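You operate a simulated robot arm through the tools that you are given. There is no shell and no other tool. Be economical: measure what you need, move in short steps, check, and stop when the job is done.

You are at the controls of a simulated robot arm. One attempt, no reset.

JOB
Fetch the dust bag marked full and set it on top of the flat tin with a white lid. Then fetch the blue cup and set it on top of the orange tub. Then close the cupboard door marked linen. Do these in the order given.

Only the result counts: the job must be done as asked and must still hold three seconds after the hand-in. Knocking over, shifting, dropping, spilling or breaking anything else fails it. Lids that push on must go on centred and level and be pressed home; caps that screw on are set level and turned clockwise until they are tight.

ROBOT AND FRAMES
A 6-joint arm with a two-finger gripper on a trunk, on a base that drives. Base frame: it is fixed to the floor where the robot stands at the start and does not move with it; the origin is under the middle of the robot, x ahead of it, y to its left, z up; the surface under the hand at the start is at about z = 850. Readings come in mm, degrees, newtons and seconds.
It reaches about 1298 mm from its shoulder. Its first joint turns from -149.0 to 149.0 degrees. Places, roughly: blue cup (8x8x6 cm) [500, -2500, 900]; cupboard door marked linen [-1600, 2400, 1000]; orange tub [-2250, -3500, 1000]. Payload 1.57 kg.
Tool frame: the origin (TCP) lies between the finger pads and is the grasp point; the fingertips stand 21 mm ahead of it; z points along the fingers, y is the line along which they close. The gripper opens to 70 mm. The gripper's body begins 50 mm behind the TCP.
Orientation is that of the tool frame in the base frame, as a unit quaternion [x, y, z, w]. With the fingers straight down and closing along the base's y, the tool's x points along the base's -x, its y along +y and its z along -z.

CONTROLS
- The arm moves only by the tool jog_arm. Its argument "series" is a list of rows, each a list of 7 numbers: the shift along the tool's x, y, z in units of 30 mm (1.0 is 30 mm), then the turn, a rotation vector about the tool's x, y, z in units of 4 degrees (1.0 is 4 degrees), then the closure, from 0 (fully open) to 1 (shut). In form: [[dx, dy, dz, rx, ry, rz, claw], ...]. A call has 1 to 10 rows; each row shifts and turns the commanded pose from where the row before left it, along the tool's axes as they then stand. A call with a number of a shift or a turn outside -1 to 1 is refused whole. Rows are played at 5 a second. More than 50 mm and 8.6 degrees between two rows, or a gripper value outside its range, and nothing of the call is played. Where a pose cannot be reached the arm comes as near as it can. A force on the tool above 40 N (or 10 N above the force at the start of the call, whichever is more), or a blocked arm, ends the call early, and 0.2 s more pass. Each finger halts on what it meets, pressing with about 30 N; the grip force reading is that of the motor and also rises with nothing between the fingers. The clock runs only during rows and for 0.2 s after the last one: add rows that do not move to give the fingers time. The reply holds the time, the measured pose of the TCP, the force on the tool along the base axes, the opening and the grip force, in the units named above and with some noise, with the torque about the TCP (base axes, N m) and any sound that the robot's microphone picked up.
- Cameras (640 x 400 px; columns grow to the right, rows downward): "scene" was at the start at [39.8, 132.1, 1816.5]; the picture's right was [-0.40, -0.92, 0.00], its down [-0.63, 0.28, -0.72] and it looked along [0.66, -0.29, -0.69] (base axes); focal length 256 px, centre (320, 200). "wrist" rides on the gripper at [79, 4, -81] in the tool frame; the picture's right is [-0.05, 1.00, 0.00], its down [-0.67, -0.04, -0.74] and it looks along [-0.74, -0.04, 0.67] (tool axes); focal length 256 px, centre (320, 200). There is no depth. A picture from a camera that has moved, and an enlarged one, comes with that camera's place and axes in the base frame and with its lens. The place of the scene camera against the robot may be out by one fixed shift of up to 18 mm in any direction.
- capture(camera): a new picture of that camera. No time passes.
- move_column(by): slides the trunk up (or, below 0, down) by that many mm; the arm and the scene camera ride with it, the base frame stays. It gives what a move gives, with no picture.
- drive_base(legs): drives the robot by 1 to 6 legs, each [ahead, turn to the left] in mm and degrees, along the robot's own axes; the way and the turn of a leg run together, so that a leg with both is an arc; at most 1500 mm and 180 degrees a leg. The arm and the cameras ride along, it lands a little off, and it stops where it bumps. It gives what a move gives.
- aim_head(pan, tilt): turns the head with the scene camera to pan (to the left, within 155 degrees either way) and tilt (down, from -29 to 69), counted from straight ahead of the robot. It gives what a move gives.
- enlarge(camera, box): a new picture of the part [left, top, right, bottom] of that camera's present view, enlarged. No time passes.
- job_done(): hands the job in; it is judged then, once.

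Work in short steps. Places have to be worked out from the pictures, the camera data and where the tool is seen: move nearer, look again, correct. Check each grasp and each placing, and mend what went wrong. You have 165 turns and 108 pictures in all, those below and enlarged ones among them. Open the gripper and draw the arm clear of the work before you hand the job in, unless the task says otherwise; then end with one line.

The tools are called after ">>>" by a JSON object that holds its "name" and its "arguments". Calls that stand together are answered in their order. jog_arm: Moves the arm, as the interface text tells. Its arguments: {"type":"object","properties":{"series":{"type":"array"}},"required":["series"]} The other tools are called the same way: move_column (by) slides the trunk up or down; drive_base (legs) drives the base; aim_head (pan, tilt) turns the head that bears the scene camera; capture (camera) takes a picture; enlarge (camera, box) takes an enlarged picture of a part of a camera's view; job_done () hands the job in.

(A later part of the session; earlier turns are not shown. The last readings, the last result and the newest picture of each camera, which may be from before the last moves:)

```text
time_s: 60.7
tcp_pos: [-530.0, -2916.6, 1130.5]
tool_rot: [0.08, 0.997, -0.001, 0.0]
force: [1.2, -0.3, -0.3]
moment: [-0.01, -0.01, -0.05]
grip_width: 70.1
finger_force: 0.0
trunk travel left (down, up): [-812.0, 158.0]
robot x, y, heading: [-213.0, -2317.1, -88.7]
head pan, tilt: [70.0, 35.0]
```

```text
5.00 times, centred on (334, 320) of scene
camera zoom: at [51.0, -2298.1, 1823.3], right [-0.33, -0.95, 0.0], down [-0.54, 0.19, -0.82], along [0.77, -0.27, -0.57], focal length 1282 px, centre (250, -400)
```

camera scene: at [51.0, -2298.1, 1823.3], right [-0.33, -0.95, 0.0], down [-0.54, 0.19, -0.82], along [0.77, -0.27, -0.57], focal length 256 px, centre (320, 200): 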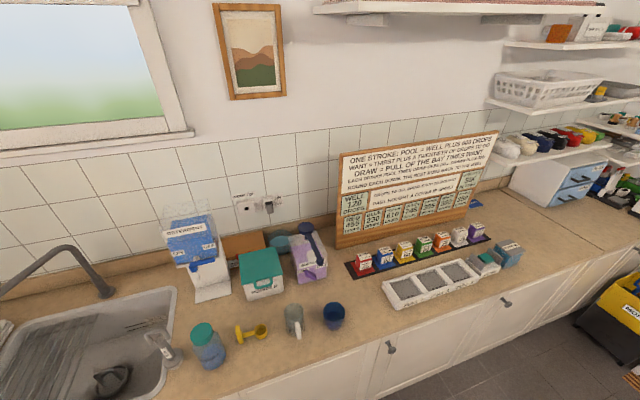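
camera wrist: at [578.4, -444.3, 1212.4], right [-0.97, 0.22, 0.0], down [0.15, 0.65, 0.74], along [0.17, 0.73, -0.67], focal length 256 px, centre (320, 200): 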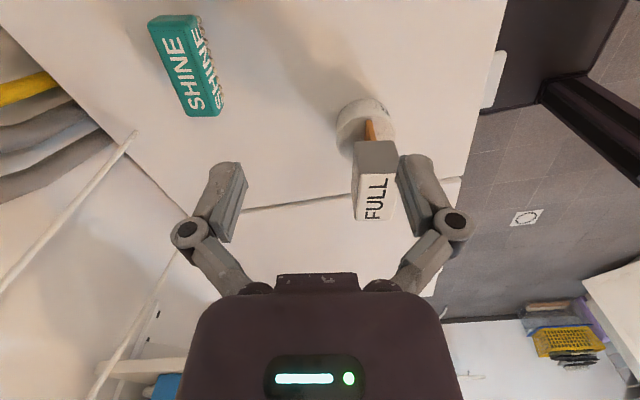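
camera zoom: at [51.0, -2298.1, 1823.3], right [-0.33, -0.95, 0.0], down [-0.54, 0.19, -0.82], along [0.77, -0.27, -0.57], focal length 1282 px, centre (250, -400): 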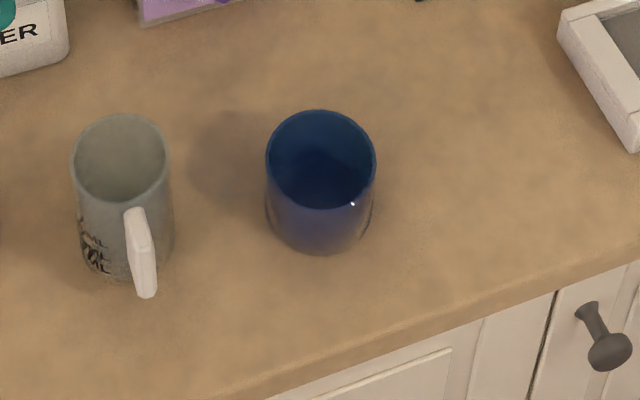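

The cup is about 83 mm across, too wide for the fingers, so I'll pinch its rim on the free (-y) side. First I swing the hand round the front of the robot.

>>> {"name": "jog_arm", "arguments": {"series": [[-1, 0.16, 0, 0, 0, 0, 0], [-1, 0.16, 0, 0, 0, 0, 0], [-1, 0.16, 0, 0, 0, 0, 0], [-1, 0.16, 0, 0, 0, 0, 0], [-1, 0.16, 0, 0, 0, 0, 0], [-1, 0.16, 0, 0, 0, 0, 0], [-1, 0.16, 0, 0, 0, 0, 0], [-1, 0.16, 0, 0, 0, 0, 0], [-1, 0.16, 0, 0, 0, 0, 0], [-1, 0.16, 0, 0, 0, 0, 0]]}}

>>> {"name": "jog_arm", "arguments": {"series": [[-1, 0.16, 0, 0, 0, 0, 0], [-1, 0.16, 0, 0, 0, 0, 0], [-1, 0.16, 0, 0, 0, 0, 0], [-1, 0.16, 0, 0, 0, 0, 0], [-1, 0.16, 0, 0, 0, 0, 0], [-1, 0.16, 0, 0, 0, 0, 0], [-1, 0.16, 0, 0, 0, 0, 0], [-1, 0.16, 0, 0, 0, 0, 0], [-0.95, 0.6, 0, 0, 0, 0, 0], [-0.95, 0.6, 0, 0, 0, 0, 0]]}}

>>> {"name": "jog_arm", "arguments": {"series": [[-0.95, 0.6, 0, 0, 0, 0, 0], [-0.95, 0.6, 0, 0, 0, 0, 0], [-0.95, 0.6, 0, 0, 0, 0, 0], [-0.95, 0.6, 0, 0, 0, 0, 0], [-0.95, 0.6, 0, 0, 0, 0, 0], [-0.95, 0.6, 0, 0, 0, 0, 0], [-0.95, 0.6, 0, 0, 0, 0, 0], [-0.95, 0.6, 0, 0, 0, 0, 0], [0, 0, 0, 0, 0, 0, 0]]}}

```text
time_s: 62.9
tcp_pos: [-225.6, -2916.5, 1131.4]
tool_rot: [0.083, 0.997, -0.001, -0.002]
force: [0.2, -0.1, 0.1]
moment: [0.03, 0.02, -0.04]
grip_width: 70.0
finger_force: 0.0
trunk travel left (down, up): [-812.0, 158.0]
robot x, y, heading: [-213.4, -2317.9, -88.8]
head pan, tilt: [70.0, 35.0]
```

```text
time_s: 65.1
tcp_pos: [80.7, -2893.1, 1130.5]
tool_rot: [0.082, 0.997, -0.001, -0.001]
force: [0.1, 0.3, -0.4]
moment: [-0.02, 0.04, -0.03]
grip_width: 70.1
finger_force: 0.1
trunk travel left (down, up): [-812.0, 158.0]
robot x, y, heading: [-209.8, -2320.0, -88.9]
head pan, tilt: [70.0, 35.0]
```

```text
time_s: 67.1
tcp_pos: [327.5, -2787.5, 1129.9]
tool_rot: [0.082, 0.997, -0.001, 0.0]
force: [-0.4, 0.1, 0.4]
moment: [0.02, 0.01, 0.01]
grip_width: 69.9
finger_force: 0.0
out of reach, approached as far as the arm can: row 7
trunk travel left (down, up): [-812.0, 158.0]
robot x, y, heading: [-211.7, -2316.9, -88.8]
head pan, tilt: [70.0, 35.0]
```

Now toward the cup; I'll stop short at about (440,-2590) for a wrist view.

>>> {"name": "jog_arm", "arguments": {"series": [[-0.4, 0.93, 0, 0, 0, 0, 0], [-0.4, 0.93, 0, 0, 0, 0, 0], [-0.4, 0.93, 0, 0, 0, 0, 0], [-0.4, 0.93, 0, 0, 0, 0, 0], [-0.4, 0.93, 0, 0, 0, 0, 0], [-0.4, 0.93, 0, 0, 0, 0, 0], [-0.4, 0.93, 0, 0, 0, 0, 0], [0, 0, 0, 0, 0, 0, 0]]}}

>>> {"name": "capture", "arguments": {"camera": "wrist"}}

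```text
time_s: 68.9
tcp_pos: [442.1, -2609.9, 1130.8]
tool_rot: [0.082, 0.997, -0.001, 0.0]
force: [-0.5, -0.7, 0.6]
moment: [-0.02, 0.01, -0.04]
grip_width: 70.1
finger_force: 0.0
trunk travel left (down, up): [-812.0, 158.0]
robot x, y, heading: [-215.4, -2316.6, -88.8]
head pan, tilt: [70.0, 35.0]
```

```text
69 pictures are left
camera wrist: at [365.1, -2591.6, 1212.4], right [0.21, 0.98, 0.0], down [0.65, -0.14, 0.74], along [0.73, -0.16, -0.67], focal length 256 px, centre (320, 200)
```

wrist: 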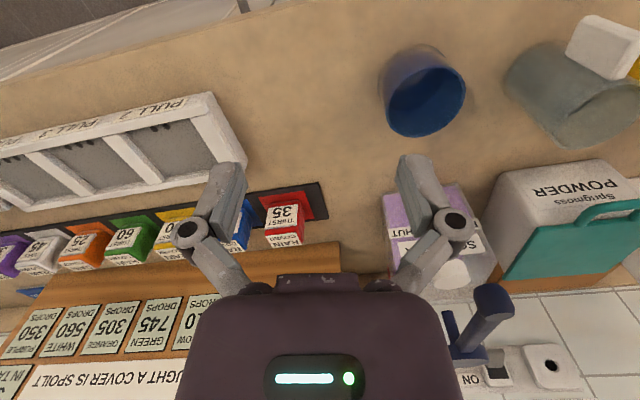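

The rim centre is near (529,-2505). I'll move to about (510,-2545) at this height and take a second sight to triangulate.

>>> {"name": "enlarge", "arguments": {"camera": "wrist", "box": [360, 30, 488, 150]}}

>>> {"name": "jog_arm", "arguments": {"series": [[-0.63, 0.83, 0, 0, 0, 0, 0], [-0.63, 0.83, 0, 0, 0, 0, 0], [-0.63, 0.83, 0, 0, 0, 0, 0], [0, 0, 0, 0, 0, 0, 0]]}}

>>> {"name": "capture", "arguments": {"camera": "wrist"}}

```text
3.33 times, centred on (424, 90) of wrist
camera zoom: at [365.1, -2591.6, 1212.4], right [0.21, 0.98, 0.0], down [0.65, -0.14, 0.74], along [0.73, -0.16, -0.67], focal length 853 px, centre (-27, 567)
```

zoom: 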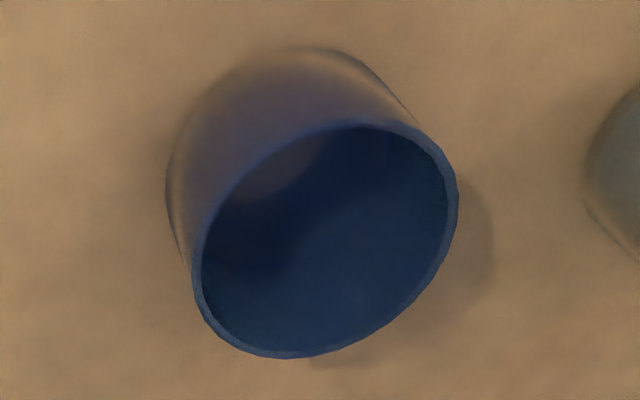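

```text
time_s: 69.9
tcp_pos: [510.3, -2544.8, 1131.1]
tool_rot: [0.081, 0.997, -0.001, 0.0]
force: [-0.6, 0.3, 0.2]
moment: [0.0, -0.03, -0.02]
grip_width: 70.2
finger_force: 0.0
trunk travel left (down, up): [-812.0, 158.0]
robot x, y, heading: [-209.7, -2314.7, -89.0]
head pan, tilt: [70.0, 35.0]
```

```text
67 pictures are left
camera wrist: at [432.7, -2527.3, 1212.4], right [0.21, 0.98, 0.0], down [0.65, -0.14, 0.74], along [0.73, -0.16, -0.67], focal length 256 px, centre (320, 200)
```

wrist: 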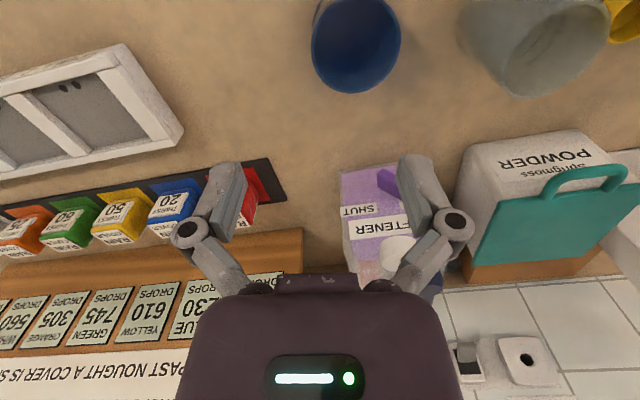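

Cup centre is (513,-2513.5), rim z about 962. I'll align the pinch point at (507,-2551) and lower to just above the rim.

>>> {"name": "jog_arm", "arguments": {"series": [[0.07, -0.24, 0, 0, 0, 0, 0.2], [0, 0, 0, 0, 0, 0, 0.2]]}}

>>> {"name": "move_column", "arguments": {"by": -130}}

>>> {"name": "capture", "arguments": {"camera": "wrist"}}

>>> {"name": "enlarge", "arguments": {"camera": "scene", "box": [240, 220, 432, 340]}}

```text
time_s: 70.5
tcp_pos: [507.8, -2551.2, 1130.4]
tool_rot: [0.081, 0.997, -0.002, 0.0]
force: [-0.9, -0.1, 0.1]
moment: [0.01, -0.01, 0.01]
grip_width: 56.1
finger_force: 0.1
trunk travel left (down, up): [-812.0, 158.0]
robot x, y, heading: [-207.6, -2318.4, -88.9]
head pan, tilt: [70.0, 35.0]
```

```text
time_s: 72.0
tcp_pos: [506.6, -2552.1, 1001.5]
tool_rot: [0.081, 0.997, 0.0, -0.001]
force: [0.4, 0.4, 0.4]
moment: [0.04, 0.01, 0.01]
grip_width: 55.9
finger_force: 0.1
trunk travel left (down, up): [-682.0, 288.0]
robot x, y, heading: [-212.7, -2315.3, -88.7]
head pan, tilt: [70.0, 35.0]
```

```text
66 pictures are left
camera wrist: at [429.6, -2533.6, 1082.4], right [0.21, 0.98, 0.0], down [0.65, -0.14, 0.74], along [0.73, -0.16, -0.67], focal length 256 px, centre (320, 200)
```

wrist: 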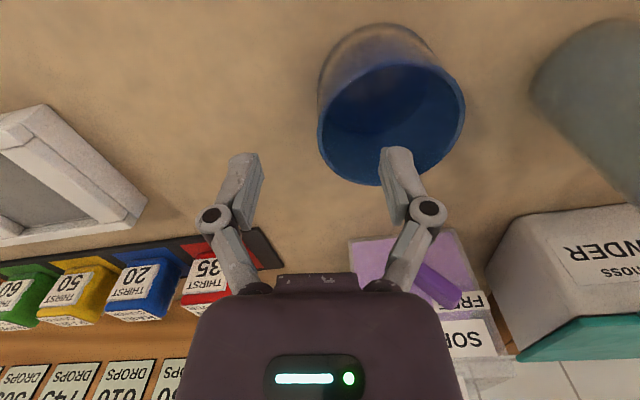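

```text
3.33 times, centred on (336, 280) of scene
camera zoom: at [51.0, -2297.9, 1693.4], right [-0.32, -0.95, 0.0], down [-0.54, 0.19, -0.82], along [0.77, -0.27, -0.57], focal length 854 px, centre (267, -67)
```

zoom: 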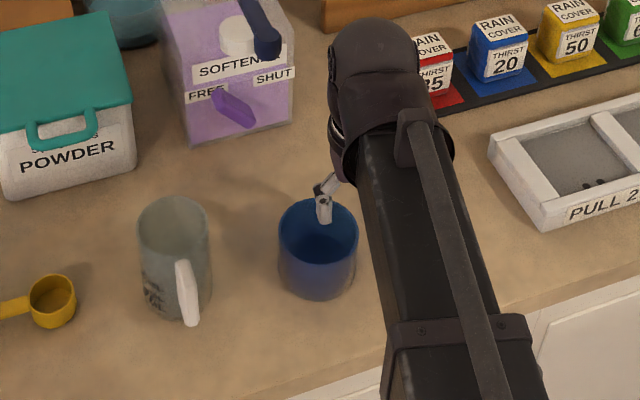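

Fingers straddle the -y rim wall. Lowering 52 mm and closing.

>>> {"name": "move_column", "arguments": {"by": -50}}

>>> {"name": "capture", "arguments": {"camera": "wrist"}}

```text
time_s: 73.0
tcp_pos: [506.5, -2552.0, 951.9]
tool_rot: [0.081, 0.997, 0.0, 0.0]
force: [-0.2, -0.4, 0.3]
moment: [0.01, -0.02, -0.02]
grip_width: 56.1
finger_force: 0.0
trunk travel left (down, up): [-632.0, 338.0]
robot x, y, heading: [-210.0, -2318.9, -88.8]
head pan, tilt: [70.0, 35.0]
```

```text
64 pictures are left
camera wrist: at [429.5, -2533.6, 1032.4], right [0.21, 0.98, 0.0], down [0.65, -0.14, 0.74], along [0.73, -0.16, -0.67], focal length 256 px, centre (320, 200)
```

wrist: 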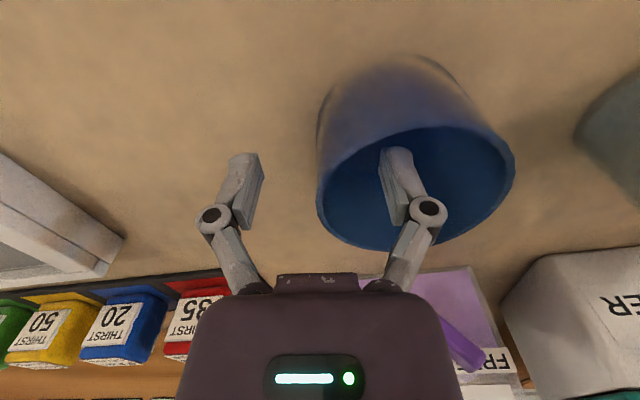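

The wall sits midway between the fingers. Closing and lifting.

>>> {"name": "jog_arm", "arguments": {"series": [[0, 0, 0, 0, 0, 0, 0.5], [0, 0, 0, 0, 0, 0, 0.8], [0, 0, 0, 0, 0, 0, 1], [0, 0, 0, 0, 0, 0, 1], [0, 0, 0, 0, 0, 0, 1], [0, 0, 0, 0, 0, 0, 1]]}}

>>> {"name": "move_column", "arguments": {"by": 40}}

>>> {"name": "capture", "arguments": {"camera": "wrist"}}

```text
time_s: 74.4
tcp_pos: [508.1, -2550.6, 950.6]
tool_rot: [0.081, 0.997, -0.001, 0.0]
force: [-0.1, 0.4, 0.0]
moment: [-0.04, -0.02, -0.01]
grip_width: 5.9
finger_force: 30.3
trunk travel left (down, up): [-632.0, 338.0]
robot x, y, heading: [-210.7, -2313.8, -89.0]
head pan, tilt: [70.0, 35.0]
```

```text
time_s: 75.2
tcp_pos: [507.4, -2551.4, 990.5]
tool_rot: [0.081, 0.997, -0.001, 0.0]
force: [-0.7, 0.5, 0.0]
moment: [-0.02, 0.02, 0.0]
grip_width: 6.2
finger_force: 30.6
trunk travel left (down, up): [-672.0, 298.0]
robot x, y, heading: [-206.1, -2316.1, -89.1]
head pan, tilt: [70.0, 35.0]
```

```text
63 pictures are left
camera wrist: at [429.9, -2533.6, 1072.2], right [0.21, 0.98, 0.0], down [0.65, -0.14, 0.74], along [0.73, -0.16, -0.67], focal length 256 px, centre (320, 200)
```

wrist: 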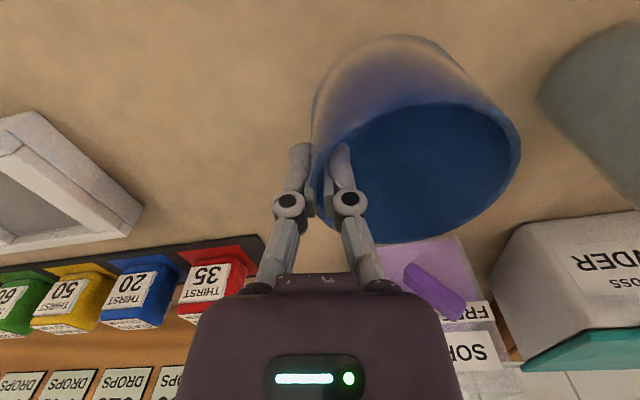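

Cup lifted by its rim. I'll raise it and look toward the orange tub.

>>> {"name": "move_column", "arguments": {"by": 140}}

>>> {"name": "aim_head", "arguments": {"pan": -58, "tilt": 22}}

>>> {"name": "capture", "arguments": {"camera": "scene"}}

>>> {"name": "enlarge", "arguments": {"camera": "scene", "box": [240, 110, 400, 210]}}

```text
time_s: 76.9
tcp_pos: [508.0, -2550.7, 1130.6]
tool_rot: [0.081, 0.997, -0.001, 0.0]
force: [0.1, -0.7, -0.2]
moment: [0.04, -0.01, 0.03]
grip_width: 6.0
finger_force: 30.0
trunk travel left (down, up): [-812.0, 158.0]
robot x, y, heading: [-212.3, -2317.6, -88.9]
head pan, tilt: [70.0, 35.0]
```

```text
time_s: 79.0
tcp_pos: [506.8, -2551.4, 1131.2]
tool_rot: [0.082, 0.997, -0.002, -0.001]
force: [0.3, 0.5, -0.8]
moment: [-0.03, 0.0, 0.0]
grip_width: 5.9
finger_force: 29.9
trunk travel left (down, up): [-812.0, 158.0]
robot x, y, heading: [-210.8, -2313.2, -88.9]
head pan, tilt: [-58.0, 22.0]
```

```text
62 pictures are left
camera scene: at [-109.8, -2320.0, 1843.9], right [-0.55, 0.84, 0.0], down [0.31, 0.2, -0.93], along [-0.78, -0.51, -0.37], focal length 256 px, centre (320, 200)
```

scene: 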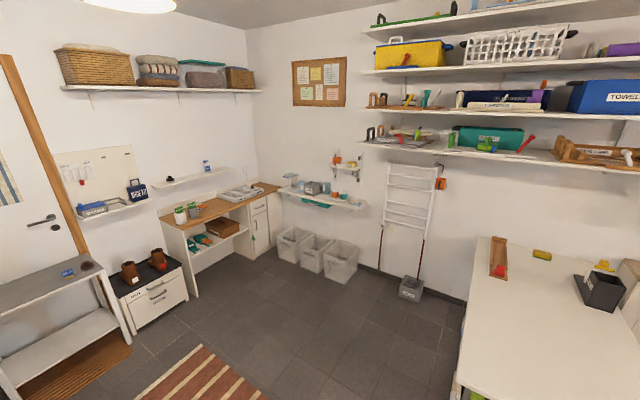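

```text
4.00 times, centred on (320, 160) of scene
camera zoom: at [-109.8, -2320.0, 1843.9], right [-0.55, 0.84, 0.0], down [0.31, 0.2, -0.93], along [-0.78, -0.51, -0.37], focal length 1025 px, centre (320, 360)
```

zoom: 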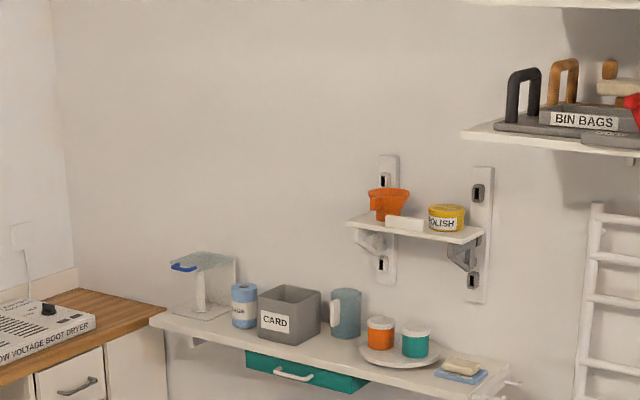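

The orange tub with a white lid is on the lower wall shelf near (-2250,-3530, ~980). I'll bring the cup back to the robot's front, keeping it high.

>>> {"name": "jog_arm", "arguments": {"series": [[0.51, -0.97, 0, 0, 0, 0, 1], [0.51, -0.97, 0, 0, 0, 0, 1], [0.51, -0.97, 0, 0, 0, 0, 1], [0.51, -0.97, 0, 0, 0, 0, 1], [0.51, -0.97, 0, 0, 0, 0, 1], [0.51, -0.97, 0, 0, 0, 0, 1], [0.51, -0.97, 0, 0, 0, 0, 1], [0.51, -0.97, 0, 0, 0, 0, 1], [0.51, -0.97, 0, 0, 0, 0, 1], [0, 0, 0, 0, 0, 0, 1]]}}

>>> {"name": "jog_arm", "arguments": {"series": [[0.95, -0.4, 0, 0, 0, 0, 1], [0.95, -0.4, 0, 0, 0, 0, 1], [0.95, -0.4, 0, 0, 0, 0, 1], [0.95, -0.4, 0, 0, 0, 0, 1], [0.95, -0.4, 0, 0, 0, 0, 1], [0.95, -0.4, 0, 0, 0, 0, 1], [0.95, -0.4, 0, 0, 0, 0, 1], [0.95, -0.4, 0, 0, 0, 0, 1], [0.95, -0.4, 0, 0, 0, 0, 1], [0, 0, 0, 0, 0, 0, 1]]}}

>>> {"name": "jog_arm", "arguments": {"series": [[0.95, -0.4, 0, 0, 0, 0, 1], [0.95, -0.4, 0, 0, 0, 0, 1], [0.95, -0.4, 0, 0, 0, 0, 1], [0.95, -0.4, 0, 0, 0, 0, 1], [0.95, -0.4, 0, 0, 0, 0, 1], [0.95, -0.4, 0, 0, 0, 0, 1], [0.95, -0.4, 0, 0, 0, 0, 1], [0.95, -0.4, 0, 0, 0, 0, 1], [0.95, -0.4, 0, 0, 0, 0, 1], [0, 0, 0, 0, 0, 0, 1]]}}

>>> {"name": "capture", "arguments": {"camera": "wrist"}}

```text
time_s: 81.2
tcp_pos: [327.1, -2787.2, 1131.4]
tool_rot: [0.081, 0.997, -0.001, 0.0]
force: [0.3, -0.5, 0.2]
moment: [-0.01, 0.03, 0.01]
grip_width: 6.0
finger_force: 29.6
trunk travel left (down, up): [-812.0, 158.0]
robot x, y, heading: [-211.5, -2316.6, -88.9]
head pan, tilt: [-58.0, 22.0]
```

```text
time_s: 83.3
tcp_pos: [57.0, -2853.5, 1131.5]
tool_rot: [0.081, 0.997, -0.001, -0.001]
force: [-0.1, -0.4, -0.4]
moment: [0.01, 0.03, 0.03]
grip_width: 6.2
finger_force: 30.5
trunk travel left (down, up): [-812.0, 158.0]
robot x, y, heading: [-210.4, -2318.9, -88.9]
head pan, tilt: [-58.0, 22.0]
```

```text
time_s: 85.5
tcp_pos: [-215.0, -2916.6, 1131.5]
tool_rot: [0.082, 0.997, -0.001, 0.0]
force: [-0.9, 0.5, -0.3]
moment: [-0.02, -0.02, -0.02]
grip_width: 6.0
finger_force: 29.9
trunk travel left (down, up): [-812.0, 158.0]
robot x, y, heading: [-209.0, -2317.7, -88.8]
head pan, tilt: [-58.0, 22.0]
```

```text
60 pictures are left
camera wrist: at [-291.5, -2899.0, 1212.4], right [0.21, 0.98, 0.0], down [0.65, -0.14, 0.74], along [0.73, -0.16, -0.67], focal length 256 px, centre (320, 200)
```

wrist: 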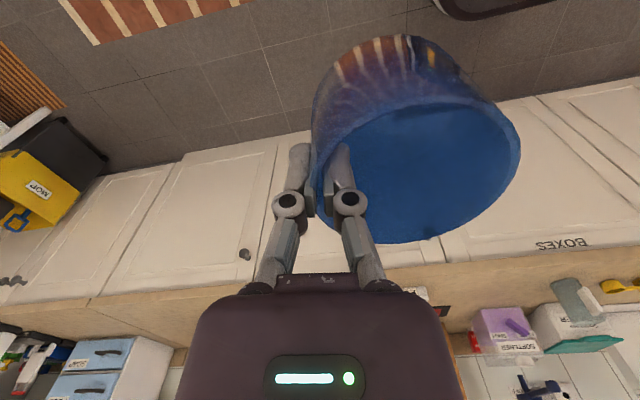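

Cup still firmly held. Turning right 48° and driving toward the shelf in an open area, then facing it.

>>> {"name": "drive_base", "arguments": {"legs": [[0, -48.5], [1300, 0], [0, -42.5]]}}

>>> {"name": "aim_head", "arguments": {"pan": 0, "tilt": 28}}

>>> {"name": "capture", "arguments": {"camera": "scene"}}

```text
time_s: 99.6
tcp_pos: [-1764.3, -3176.2, 1129.5]
tool_rot: [0.769, 0.64, -0.001, 0.0]
force: [-0.4, -0.1, -0.1]
moment: [0.02, 0.0, -0.01]
grip_width: 6.0
finger_force: 30.2
trunk travel left (down, up): [-812.0, 158.0]
robot x, y, heading: [-1162.8, -3168.8, -179.7]
head pan, tilt: [-58.0, 22.0]
```

```text
time_s: 100.8
tcp_pos: [-1763.9, -3176.4, 1129.2]
tool_rot: [0.769, 0.639, -0.001, -0.001]
force: [-0.1, -0.5, -0.6]
moment: [0.03, 0.02, 0.01]
grip_width: 5.8
finger_force: 30.1
trunk travel left (down, up): [-812.0, 158.0]
robot x, y, heading: [-1165.1, -3169.3, -179.7]
head pan, tilt: [0.0, 28.0]
```

```text
59 pictures are left
camera scene: at [-1199.7, -3340.9, 1834.3], right [0.0, 1.0, 0.0], down [0.47, 0.0, -0.88], along [-0.88, 0.0, -0.47], focal length 256 px, centre (320, 200)
```

scene: 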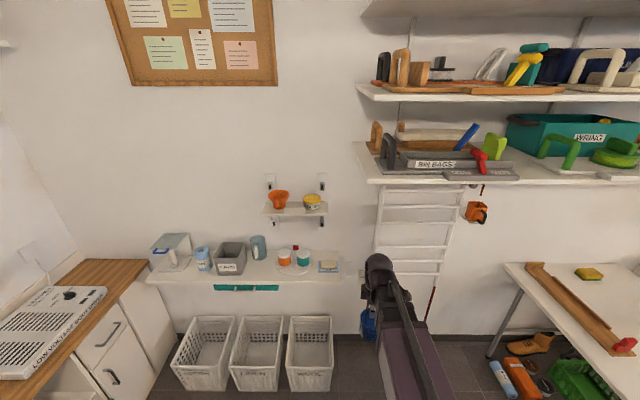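

I'll enlarge the shelf region.

>>> {"name": "enlarge", "arguments": {"camera": "scene", "box": [240, 170, 368, 290]}}

```text
3.33 times, centred on (304, 230) of scene
camera zoom: at [-1199.7, -3340.9, 1834.3], right [0.0, 1.0, 0.0], down [0.47, 0.0, -0.88], along [-0.88, 0.0, -0.47], focal length 854 px, centre (373, 100)
```

zoom: 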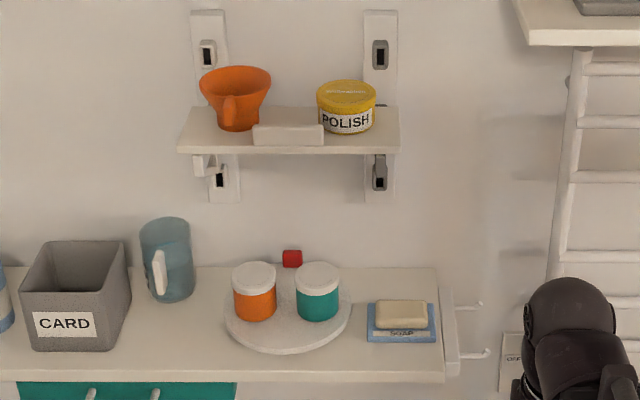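

Measured: wall x≈-2426, lower shelf z≈840, tub near (-2300,-3537) top ≈917, and an upper shelf at z≈1170 overhanging to about x=-2270. I need better figures, so I'll reposition the base in front of it with a back-and-forth move.

>>> {"name": "drive_base", "arguments": {"legs": [[0, -40], [-350, 0], [0, 40], [450, 0]]}}

>>> {"name": "aim_head", "arguments": {"pan": 10, "tilt": 40}}

>>> {"name": "capture", "arguments": {"camera": "scene"}}

>>> {"name": "capture", "arguments": {"camera": "wrist"}}

```text
time_s: 111.8
tcp_pos: [-1942.5, -3405.4, 1129.8]
tool_rot: [0.768, 0.64, 0.0, -0.001]
force: [-0.3, -1.3, -1.2]
moment: [0.03, -0.01, 0.01]
grip_width: 5.8
finger_force: 29.6
trunk travel left (down, up): [-812.0, 158.0]
robot x, y, heading: [-1342.9, -3403.0, 180.4]
head pan, tilt: [0.0, 28.0]
```

```text
time_s: 112.5
tcp_pos: [-1943.1, -3406.7, 1131.2]
tool_rot: [0.769, 0.639, 0.0, -0.001]
force: [0.3, -0.3, -1.4]
moment: [0.02, 0.05, 0.0]
grip_width: 5.7
finger_force: 30.4
trunk travel left (down, up): [-812.0, 158.0]
robot x, y, heading: [-1343.6, -3397.8, 179.9]
head pan, tilt: [10.0, 40.0]
```

```text
57 pictures are left
camera scene: at [-1372.0, -3584.5, 1815.8], right [-0.17, 0.98, 0.0], down [0.63, 0.11, -0.77], along [-0.75, -0.13, -0.64], focal length 256 px, centre (320, 200)
```

scene: 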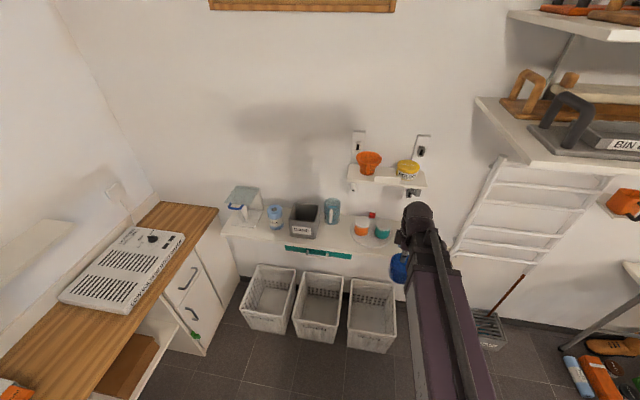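

```text
56 pictures are left
camera wrist: at [-1923.4, -3328.4, 1212.3], right [0.97, -0.23, 0.0], down [-0.16, -0.65, 0.74], along [-0.18, -0.72, -0.67], focal length 256 px, centre (320, 200)
```

wrist: 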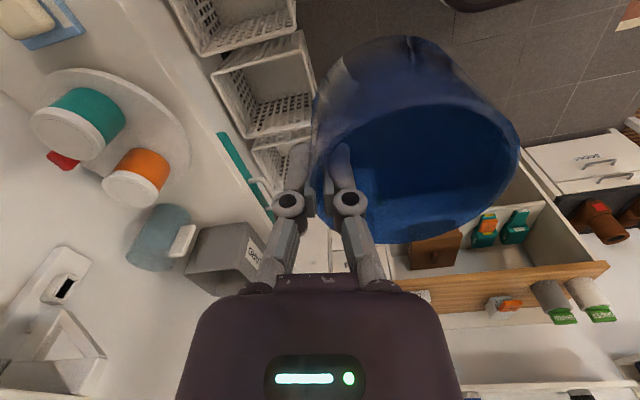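

The wrist view shows the tub well. I'll enlarge both views to pin it and the upper shelf down.

>>> {"name": "enlarge", "arguments": {"camera": "wrist", "box": [20, 60, 212, 240]}}

>>> {"name": "enlarge", "arguments": {"camera": "scene", "box": [310, 130, 438, 250]}}

```text
2.22 times, centred on (116, 150) of wrist
camera zoom: at [-1923.4, -3328.4, 1212.3], right [0.97, -0.23, 0.0], down [-0.16, -0.65, 0.74], along [-0.18, -0.72, -0.67], focal length 569 px, centre (773, 311)
```

zoom: 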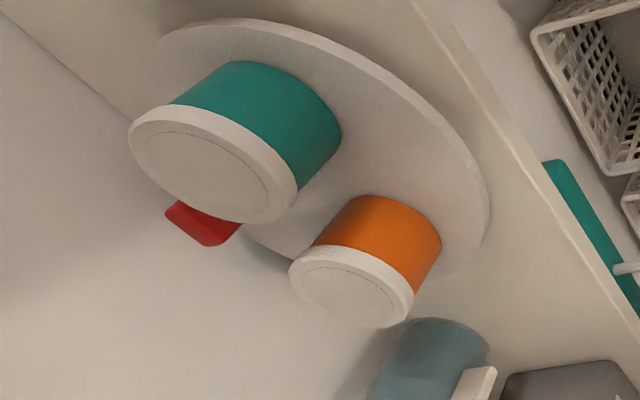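

```text
3.33 times, centred on (374, 190) of scene
camera zoom: at [-1372.0, -3584.5, 1815.8], right [-0.17, 0.98, 0.0], down [0.63, 0.11, -0.77], along [-0.75, -0.13, -0.64], focal length 854 px, centre (140, 233)
```

zoom: 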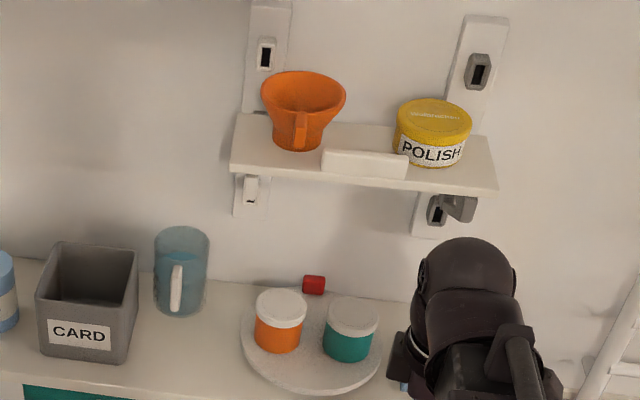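

The tub's lid centre lies about under the upper shelf's front edge, so the hand must stay on the robot side of the cup. The cup is now on the wrong side of the hand, so I'll turn the hand +168° about its axis here in the open.

>>> {"name": "jog_arm", "arguments": {"series": [[0, 0, 0, 0, 0, 1, 1], [0, 0, 0, 0, 0, 1, 1], [0, 0, 0, 0, 0, 1, 1], [0, 0, 0, 0, 0, 1, 1], [0, 0, 0, 0, 0, 1, 1], [0, 0, 0, 0, 0, 1, 1], [0, 0, 0, 0, 0, 1, 1], [0, 0, 0, 0, 0, 1, 1], [0, 0, 0, 0, 0, 1, 1], [0, 0, 0, 0, 0, 1, 1]]}}

>>> {"name": "jog_arm", "arguments": {"series": [[0, 0, 0, 0, 0, 1, 1], [0, 0, 0, 0, 0, 1, 1], [0, 0, 0, 0, 0, 1, 1], [0, 0, 0, 0, 0, 1, 1], [0, 0, 0, 0, 0, 1, 1], [0, 0, 0, 0, 0, 1, 1], [0, 0, 0, 0, 0, 1, 1], [0, 0, 0, 0, 0, 1, 1], [0, 0, 0, 0, 0, 1, 1], [0, 0, 0, 0, 0, 1, 1]]}}

>>> {"name": "jog_arm", "arguments": {"series": [[0, 0, 0, 0, 0, 1, 1], [0, 0, 0, 0, 0, 1, 1], [0, 0, 0, 0, 0, 1, 1], [0, 0, 0, 0, 0, 1, 1], [0, 0, 0, 0, 0, 1, 1], [0, 0, 0, 0, 0, 1, 1], [0, 0, 0, 0, 0, 1, 1], [0, 0, 0, 0, 0, 1, 1], [0, 0, 0, 0, 0, 1, 1], [0, 0, 0, 0, 0, 1, 1]]}}

>>> {"name": "jog_arm", "arguments": {"series": [[0, 0, 0, 0, 0, 1, 1], [0, 0, 0, 0, 0, 1, 1], [0, 0, 0, 0, 0, 1, 1], [0, 0, 0, 0, 0, 1, 1], [0, 0, 0, 0, 0, 1, 1], [0, 0, 0, 0, 0, 1, 1], [0, 0, 0, 0, 0, 1, 1], [0, 0, 0, 0, 0, 1, 1], [0, 0, 0, 0, 0, 1, 1], [0, 0, 0, 0, 0, 1, 1]]}}

>>> {"name": "jog_arm", "arguments": {"series": [[0, 0, 0, 0, 0, 1, 1], [0, 0, 0, 0, 0, 1, 1], [0, 0, 0, 0, 0, 0, 1]]}}

>>> {"name": "capture", "arguments": {"camera": "wrist"}}

```text
time_s: 114.7
tcp_pos: [-1942.0, -3406.4, 1131.3]
tool_rot: [0.941, 0.338, 0.0, 0.0]
force: [0.3, -0.1, -0.6]
moment: [-0.01, 0.06, -0.02]
grip_width: 6.1
finger_force: 29.9
trunk travel left (down, up): [-812.0, 158.0]
robot x, y, heading: [-1343.9, -3402.0, 180.1]
head pan, tilt: [10.0, 40.0]
```

```text
time_s: 116.9
tcp_pos: [-1943.0, -3406.1, 1129.4]
tool_rot: [1.0, -0.005, -0.001, -0.001]
force: [0.1, -0.4, -0.3]
moment: [0.02, 0.01, 0.0]
grip_width: 6.2
finger_force: 30.0
trunk travel left (down, up): [-812.0, 158.0]
robot x, y, heading: [-1340.2, -3397.3, 180.0]
head pan, tilt: [10.0, 40.0]
```

```text
time_s: 119.1
tcp_pos: [-1941.5, -3406.1, 1130.3]
tool_rot: [0.938, -0.347, -0.001, -0.001]
force: [0.0, -0.4, -0.4]
moment: [0.02, 0.0, 0.02]
grip_width: 5.8
finger_force: 30.0
trunk travel left (down, up): [-812.0, 158.0]
robot x, y, heading: [-1343.8, -3398.6, 179.9]
head pan, tilt: [10.0, 40.0]
```

```text
time_s: 121.3
tcp_pos: [-1941.7, -3406.5, 1130.7]
tool_rot: [0.763, -0.647, -0.001, -0.001]
force: [0.7, 0.0, -0.5]
moment: [0.03, -0.02, -0.02]
grip_width: 6.2
finger_force: 29.8
trunk travel left (down, up): [-812.0, 158.0]
robot x, y, heading: [-1342.6, -3401.2, 180.1]
head pan, tilt: [10.0, 40.0]
```

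```text
time_s: 122.1
tcp_pos: [-1941.6, -3406.1, 1131.1]
tool_rot: [0.716, -0.698, -0.001, 0.0]
force: [-0.2, 0.1, -0.9]
moment: [0.0, -0.02, 0.01]
grip_width: 6.0
finger_force: 30.5
trunk travel left (down, up): [-812.0, 158.0]
robot x, y, heading: [-1343.3, -3399.9, 180.0]
head pan, tilt: [10.0, 40.0]
```

```text
53 pictures are left
camera wrist: at [-1944.2, -3485.5, 1212.2], right [-1.0, 0.03, 0.0], down [0.02, 0.67, 0.75], along [0.02, 0.75, -0.67], focal length 256 px, centre (320, 200)
```

wrist: 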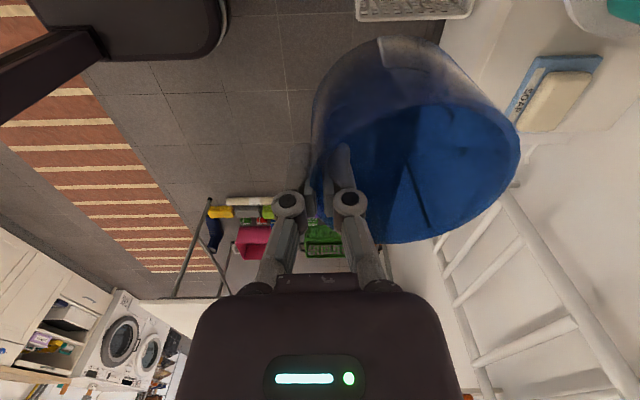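

Cup is now on the wall side of the hand. I'll test whether the arm can tilt the hand a little (top leaning toward the robot).

>>> {"name": "jog_arm", "arguments": {"series": [[0, 0, 0, -1, 0, 0, 1], [0, 0, 0, 0, 0, 0, 1]]}}

>>> {"name": "jog_arm", "arguments": {"series": [[0, 0, -0.5, 0, 0, 0, 1], [0, 0, 0, 0, 0, 0, 1]]}}

```text
time_s: 122.7
tcp_pos: [-1943.0, -3406.0, 1131.8]
tool_rot: [0.716, -0.697, -0.026, 0.024]
force: [0.1, -0.6, -0.4]
moment: [0.02, -0.02, 0.0]
grip_width: 5.8
finger_force: 30.1
trunk travel left (down, up): [-812.0, 158.0]
robot x, y, heading: [-1346.1, -3397.1, 180.1]
head pan, tilt: [10.0, 40.0]
```

```text
time_s: 123.3
tcp_pos: [-1942.1, -3406.7, 1131.0]
tool_rot: [0.716, -0.697, -0.026, 0.025]
force: [-0.3, -0.4, 0.6]
moment: [0.02, -0.05, -0.02]
grip_width: 6.1
finger_force: 30.5
out of reach, approached as far as the arm can: row 1
trunk travel left (down, up): [-812.0, 158.0]
robot x, y, heading: [-1344.0, -3399.2, 179.8]
head pan, tilt: [10.0, 40.0]
```

Tilting works (vertical still belongs to the trunk). A hand leaned ~30° toward the robot, gripping the rim at its side, would clear the upper shelf well; I'll test whether the arm can lean that far.

>>> {"name": "jog_arm", "arguments": {"series": [[0, 0, 0, -1, 0, 0, 1], [0, 0, 0, -1, 0, 0, 1], [0, 0, 0, -1, 0, 0, 1], [0, 0, 0, -1, 0, 0, 1], [0, 0, 0, -1, 0, 0, 1], [0, 0, 0, -1, 0, 0, 1], [0, 0, 0, 0, 0, 0, 1]]}}

>>> {"name": "capture", "arguments": {"camera": "scene"}}

```text
time_s: 124.9
tcp_pos: [-1968.2, -3406.7, 1152.9]
tool_rot: [0.695, -0.677, -0.17, 0.173]
force: [-0.8, 0.1, 0.0]
moment: [0.0, -0.01, 0.02]
grip_width: 5.7
finger_force: 29.5
out of reach, approached as far as the arm can: row 2, 3, 4, 5, 6
trunk travel left (down, up): [-812.0, 158.0]
robot x, y, heading: [-1343.5, -3398.5, 179.9]
head pan, tilt: [10.0, 40.0]
```

```text
52 pictures are left
camera scene: at [-1371.9, -3584.7, 1815.8], right [-0.17, 0.98, 0.0], down [0.63, 0.11, -0.77], along [-0.75, -0.13, -0.64], focal length 256 px, centre (320, 200)
```

scene: 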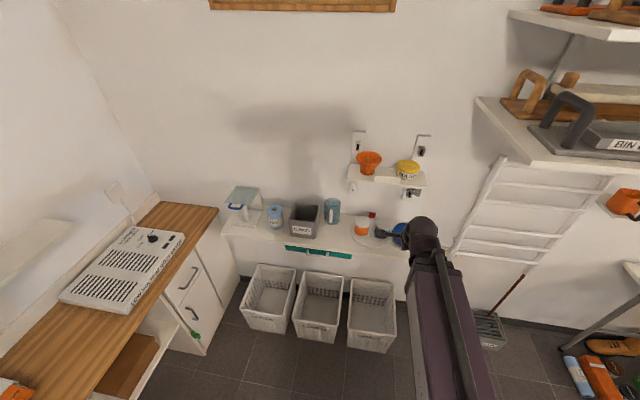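

The wrist pitches freely (about 188 mm pivot). So the plan: set the cup down on the white table, re-grip its rim sideways with the hand leaned ~30°, then place it. First undo the tilt and turn to face the table.

>>> {"name": "jog_arm", "arguments": {"series": [[0, 0, 0, 1, 0, 0, 1], [0, 0, 0, 1, 0, 0, 1], [0, 0, 0, 1, 0, 0, 1], [0, 0, 0, 1, 0, 0, 1], [0, 0, 0, 1, 0, 0, 1], [0, 0, 0, 1, 0, 0, 1], [0, 0, 0, 1, 0, 0, 1], [0, 0, 0, 0, 0, 0, 1]]}}

>>> {"name": "drive_base", "arguments": {"legs": [[0, -90]]}}

>>> {"name": "aim_head", "arguments": {"pan": 0, "tilt": 35}}

>>> {"name": "capture", "arguments": {"camera": "scene"}}

```text
time_s: 126.7
tcp_pos: [-1968.0, -3406.5, 1129.5]
tool_rot: [0.717, -0.697, -0.001, 0.0]
force: [-0.8, -1.0, -0.9]
moment: [0.0, -0.04, -0.04]
grip_width: 6.1
finger_force: 30.3
out of reach, approached as far as the arm can: row 1, 2, 3, 5
trunk travel left (down, up): [-812.0, 158.0]
robot x, y, heading: [-1346.3, -3399.2, 180.2]
head pan, tilt: [10.0, 40.0]
```

```text
time_s: 132.9
tcp_pos: [-1335.8, -2773.6, 1130.6]
tool_rot: [-0.003, 1.0, 0.001, 0.0]
force: [-0.8, -0.2, -0.2]
moment: [-0.04, 0.0, 0.02]
grip_width: 5.8
finger_force: 30.0
trunk travel left (down, up): [-812.0, 158.0]
robot x, y, heading: [-1309.7, -3397.7, 89.3]
head pan, tilt: [10.0, 40.0]
```

```text
time_s: 133.6
tcp_pos: [-1334.1, -2774.4, 1131.0]
tool_rot: [-0.003, 1.0, 0.001, -0.001]
force: [0.4, 0.5, -0.3]
moment: [-0.01, 0.02, -0.02]
grip_width: 6.1
finger_force: 29.9
trunk travel left (down, up): [-812.0, 158.0]
robot x, y, heading: [-1309.1, -3402.3, 89.1]
head pan, tilt: [0.0, 35.0]
```

```text
51 pictures are left
camera scene: at [-1471.0, -3354.9, 1823.4], right [1.0, -0.01, 0.0], down [-0.01, -0.57, -0.82], along [0.01, 0.82, -0.57], focal length 256 px, centre (320, 200)
```

scene: 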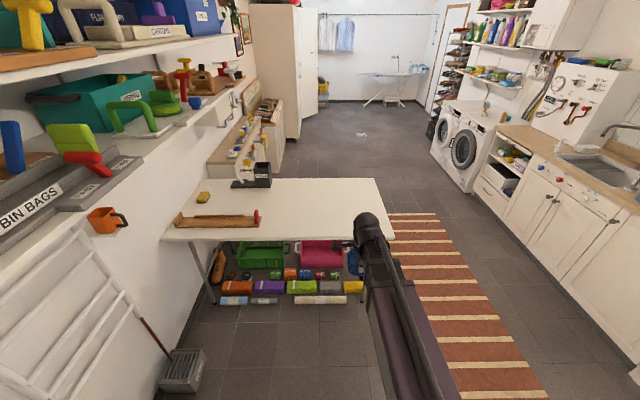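

The table's near edge is y≈-2240 with free top near (-1250,-2050). Driving forward 550.

>>> {"name": "drive_base", "arguments": {"legs": [[550, 1]]}}

>>> {"name": "jog_arm", "arguments": {"series": [[-1, 0, 0, 0, 0, 0, 1], [0, 1, 0, 0, 0, 0, 1], [0, 1, 0, 0, 0, 0, 1], [0, 1, 0, 0, 0, 0, 1], [0, 1, 0, 0, 0, 0, 1], [0, 1, 0, 0, 0, 0, 1], [0, 0, 0, 0, 0, 0, 1]]}}

>>> {"name": "aim_head", "arguments": {"pan": 0, "tilt": 48}}

>>> {"name": "capture", "arguments": {"camera": "scene"}}

>>> {"name": "capture", "arguments": {"camera": "wrist"}}

```text
time_s: 137.3
tcp_pos: [-1344.9, -2232.2, 1130.3]
tool_rot: [-0.011, 1.0, 0.001, 0.001]
force: [-0.9, -0.7, -1.0]
moment: [0.03, -0.01, 0.01]
grip_width: 5.9
finger_force: 29.9
trunk travel left (down, up): [-812.0, 158.0]
robot x, y, heading: [-1309.2, -2858.3, 90.5]
head pan, tilt: [0.0, 35.0]
```

```text
time_s: 138.9
tcp_pos: [-1320.0, -2081.7, 1131.0]
tool_rot: [-0.011, 1.0, 0.001, 0.001]
force: [-0.3, -0.4, -0.6]
moment: [-0.04, 0.03, -0.03]
grip_width: 6.0
finger_force: 29.7
trunk travel left (down, up): [-812.0, 158.0]
robot x, y, heading: [-1310.4, -2860.7, 90.0]
head pan, tilt: [0.0, 35.0]
```

```text
time_s: 139.7
tcp_pos: [-1319.1, -2080.6, 1131.8]
tool_rot: [-0.012, 1.0, 0.001, 0.001]
force: [0.3, 0.6, -0.9]
moment: [0.0, 0.01, -0.02]
grip_width: 5.6
finger_force: 30.1
trunk travel left (down, up): [-812.0, 158.0]
robot x, y, heading: [-1310.2, -2854.5, 90.3]
head pan, tilt: [0.0, 48.0]
```

```text
50 pictures are left
camera scene: at [-1470.1, -2825.3, 1804.4], right [1.0, 0.0, 0.0], down [0.0, -0.74, -0.67], along [0.0, 0.67, -0.74], focal length 256 px, centre (320, 200)
```

scene: 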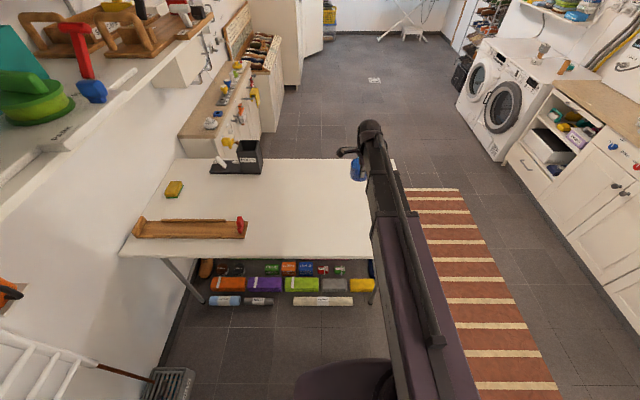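

```text
49 pictures are left
camera wrist: at [-1399.2, -2077.9, 1212.3], right [0.03, 1.0, 0.0], down [0.67, -0.02, 0.75], along [0.75, -0.02, -0.67], focal length 256 px, centre (320, 200)
```

wrist: 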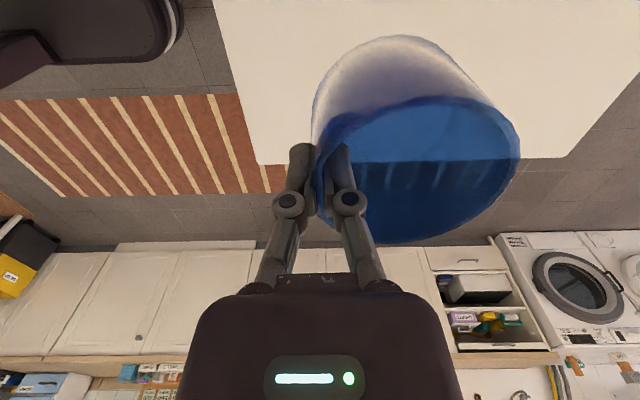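

Over free table top. Lowering in stages to contact.

>>> {"name": "move_column", "arguments": {"by": -265}}

>>> {"name": "enlarge", "arguments": {"camera": "scene", "box": [250, 80, 442, 200]}}

>>> {"name": "capture", "arguments": {"camera": "wrist"}}

```text
time_s: 142.4
tcp_pos: [-1320.6, -2080.8, 864.5]
tool_rot: [-0.011, 1.0, 0.0, 0.001]
force: [0.2, -0.2, -0.1]
moment: [0.02, -0.02, -0.01]
grip_width: 6.2
finger_force: 29.9
trunk travel left (down, up): [-547.0, 423.0]
robot x, y, heading: [-1310.0, -2857.1, 90.5]
head pan, tilt: [0.0, 48.0]
```

```text
3.33 times, centred on (346, 140) of scene
camera zoom: at [-1470.1, -2825.2, 1539.3], right [1.0, 0.0, 0.0], down [0.0, -0.74, -0.67], along [0.0, 0.67, -0.74], focal length 854 px, centre (233, 400)
```

zoom: 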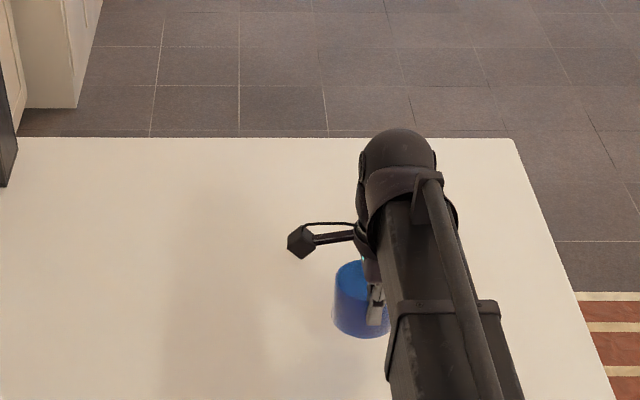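

```text
47 pictures are left
camera wrist: at [-1399.2, -2077.9, 947.3], right [0.03, 1.0, 0.0], down [0.67, -0.02, 0.75], along [0.75, -0.02, -0.67], focal length 256 px, centre (320, 200)
```

wrist: 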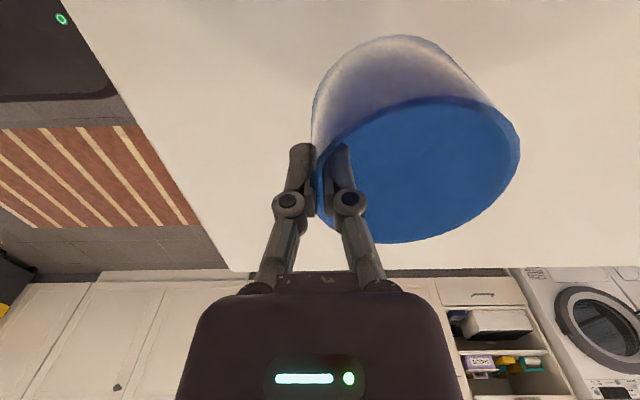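

Table top is about z=751, so contact is near TCP 802. Lowering 57 then feeling.

>>> {"name": "move_column", "arguments": {"by": -57}}

>>> {"name": "move_column", "arguments": {"by": -5}}

```text
time_s: 143.4
tcp_pos: [-1319.9, -2081.5, 810.3]
tool_rot: [-0.011, 1.0, 0.002, 0.001]
force: [0.2, 3.4, 17.0]
moment: [0.14, 0.08, 0.0]
grip_width: 6.1
finger_force: 29.9
trunk travel left (down, up): [-490.0, 480.0]
robot x, y, heading: [-1308.0, -2856.1, 89.9]
head pan, tilt: [0.0, 48.0]
```

```text
time_s: 143.9
tcp_pos: [-1321.3, -2081.9, 805.4]
tool_rot: [-0.011, 1.0, 0.001, 0.001]
force: [0.8, 2.4, 25.8]
moment: [0.12, -0.06, -0.03]
grip_width: 5.9
finger_force: 29.6
trunk travel left (down, up): [-485.0, 485.0]
robot x, y, heading: [-1312.6, -2857.0, 90.3]
head pan, tilt: [0.0, 48.0]
```

Cup is on the table (contact ~810, z≈759). Releasing and rising 110 mm.

>>> {"name": "move_column", "arguments": {"by": 2}}

>>> {"name": "jog_arm", "arguments": {"series": [[0, 0, 0, 0, 0, 0, 0.8], [0, 0, 0, 0, 0, 0, 0.5], [0, 0, 0, 0, 0, 0, 0.3], [0, 0, 0, 0, 0, 0, 0.3]]}}

>>> {"name": "move_column", "arguments": {"by": 110}}

>>> {"name": "capture", "arguments": {"camera": "wrist"}}

```text
time_s: 144.4
tcp_pos: [-1319.8, -2081.1, 805.7]
tool_rot: [-0.011, 1.0, 0.001, 0.001]
force: [-0.1, 0.3, 0.3]
moment: [0.02, 0.0, -0.01]
grip_width: 6.1
finger_force: 29.8
trunk travel left (down, up): [-487.0, 483.0]
robot x, y, heading: [-1304.6, -2860.0, 90.2]
head pan, tilt: [0.0, 48.0]
```

```text
time_s: 145.4
tcp_pos: [-1320.2, -2081.3, 805.8]
tool_rot: [-0.012, 1.0, 0.0, 0.001]
force: [0.2, -0.7, 0.3]
moment: [-0.02, -0.01, 0.03]
grip_width: 49.0
finger_force: 0.0
trunk travel left (down, up): [-487.0, 483.0]
robot x, y, heading: [-1308.4, -2860.9, 90.4]
head pan, tilt: [0.0, 48.0]
```

```text
time_s: 146.9
tcp_pos: [-1321.0, -2080.3, 915.1]
tool_rot: [-0.011, 1.0, 0.001, 0.0]
force: [-0.5, -0.3, 0.0]
moment: [0.0, 0.03, -0.02]
grip_width: 49.1
finger_force: 0.0
trunk travel left (down, up): [-597.0, 373.0]
robot x, y, heading: [-1308.1, -2858.8, 90.3]
head pan, tilt: [0.0, 48.0]
```

```text
46 pictures are left
camera wrist: at [-1399.2, -2077.8, 997.1], right [0.03, 1.0, 0.0], down [0.67, -0.02, 0.75], along [0.75, -0.02, -0.67], focal length 256 px, centre (320, 200)
```

wrist: 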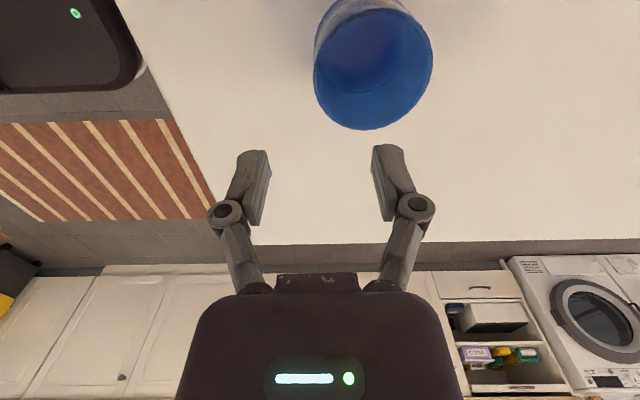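

Cup stands at about (-1328,-2043). Now I turn the hand -90° so it closes sideways, then lean it.

>>> {"name": "jog_arm", "arguments": {"series": [[0, 0, 0, 0, 0, -1, 0.3], [0, 0, 0, 0, 0, -1, 0.3], [0, 0, 0, 0, 0, -1, 0.3], [0, 0, 0, 0, 0, -1, 0.3], [0, 0, 0, 0, 0, -1, 0.3], [0, 0, 0, 0, 0, -1, 0.3], [0, 0, 0, 0, 0, -1, 0.3], [0, 0, 0, 0, 0, -1, 0.3], [0, 0, 0, 0, 0, -1, 0.3], [0, 0, 0, 0, 0, -1, 0.3]]}}

>>> {"name": "jog_arm", "arguments": {"series": [[0, 0, 0, 0, 0, -1, 0.3], [0, 0, 0, 0, 0, -1, 0.3], [0, 0, 0, 0, 0, -1, 0.3], [0, 0, 0, 0, 0, -1, 0.3], [0, 0, 0, 0, 0, -1, 0.3], [0, 0, 0, 0, 0, -1, 0.3], [0, 0, 0, 0, 0, -1, 0.3], [0, 0, 0, 0, 0, -1, 0.3], [0, 0, 0, 0, 0, -1, 0.3], [0, 0, 0, 0, 0, -1, 0.3]]}}

>>> {"name": "jog_arm", "arguments": {"series": [[0, 0, 0, 0, 0, -1, 0.3], [0, 0, 0, 0, 0, -0.9, 0.3], [0, 0, 0, 0, 0, 0, 0.3]]}}

>>> {"name": "jog_arm", "arguments": {"series": [[0, 0, 0, 0, -1, 0, 0.3], [0, 0, 0, 0, -1, 0, 0.3], [0, 0, 0, 0, -1, 0, 0.3], [0, 0, 0, 0, -1, 0, 0.3], [0, 0, 0, 0, -1, 0, 0.3], [0, 0, 0, 0, -1, 0, 0.3], [0, 0, 0, 0, -1, 0, 0.3], [0, 0, 0, 0, 0, 0, 0.3]]}}

>>> {"name": "capture", "arguments": {"camera": "wrist"}}

```text
time_s: 149.1
tcp_pos: [-1319.1, -2081.8, 915.6]
tool_rot: [-0.354, 0.935, 0.0, 0.001]
force: [0.5, 0.7, 0.3]
moment: [0.0, 0.01, 0.03]
grip_width: 48.9
finger_force: 0.1
trunk travel left (down, up): [-597.0, 373.0]
robot x, y, heading: [-1309.8, -2855.7, 90.1]
head pan, tilt: [0.0, 48.0]
```

```text
time_s: 151.3
tcp_pos: [-1319.6, -2080.8, 915.7]
tool_rot: [-0.652, 0.758, 0.001, 0.0]
force: [0.2, 0.4, 0.8]
moment: [0.0, -0.02, 0.03]
grip_width: 49.0
finger_force: 0.0
trunk travel left (down, up): [-597.0, 373.0]
robot x, y, heading: [-1308.0, -2858.8, 90.2]
head pan, tilt: [0.0, 48.0]
```

```text
time_s: 152.1
tcp_pos: [-1320.0, -2081.1, 915.1]
tool_rot: [-0.701, 0.714, 0.0, 0.002]
force: [-0.4, -0.1, 0.3]
moment: [-0.05, -0.03, 0.01]
grip_width: 48.9
finger_force: 0.1
trunk travel left (down, up): [-597.0, 373.0]
robot x, y, heading: [-1308.2, -2857.3, 90.3]
head pan, tilt: [0.0, 48.0]
```

```text
time_s: 153.9
tcp_pos: [-1320.2, -2081.4, 938.0]
tool_rot: [-0.68, 0.692, 0.169, 0.174]
force: [0.0, 0.6, -0.3]
moment: [-0.01, 0.01, 0.0]
grip_width: 49.0
finger_force: 0.1
out of reach, approached as far as the arm can: row 3, 4, 5, 6, 7
trunk travel left (down, up): [-597.0, 373.0]
robot x, y, heading: [-1310.0, -2860.7, 90.3]
head pan, tilt: [0.0, 48.0]
```

```text
45 pictures are left
camera wrist: at [-1326.3, -2188.6, 972.3], right [-1.0, 0.07, 0.02], down [0.04, 0.24, 0.97], along [0.06, 0.97, -0.24], focal length 256 px, centre (320, 200)
```

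wrist: 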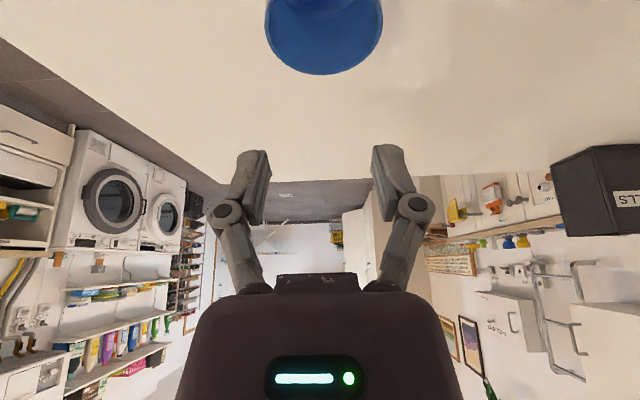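

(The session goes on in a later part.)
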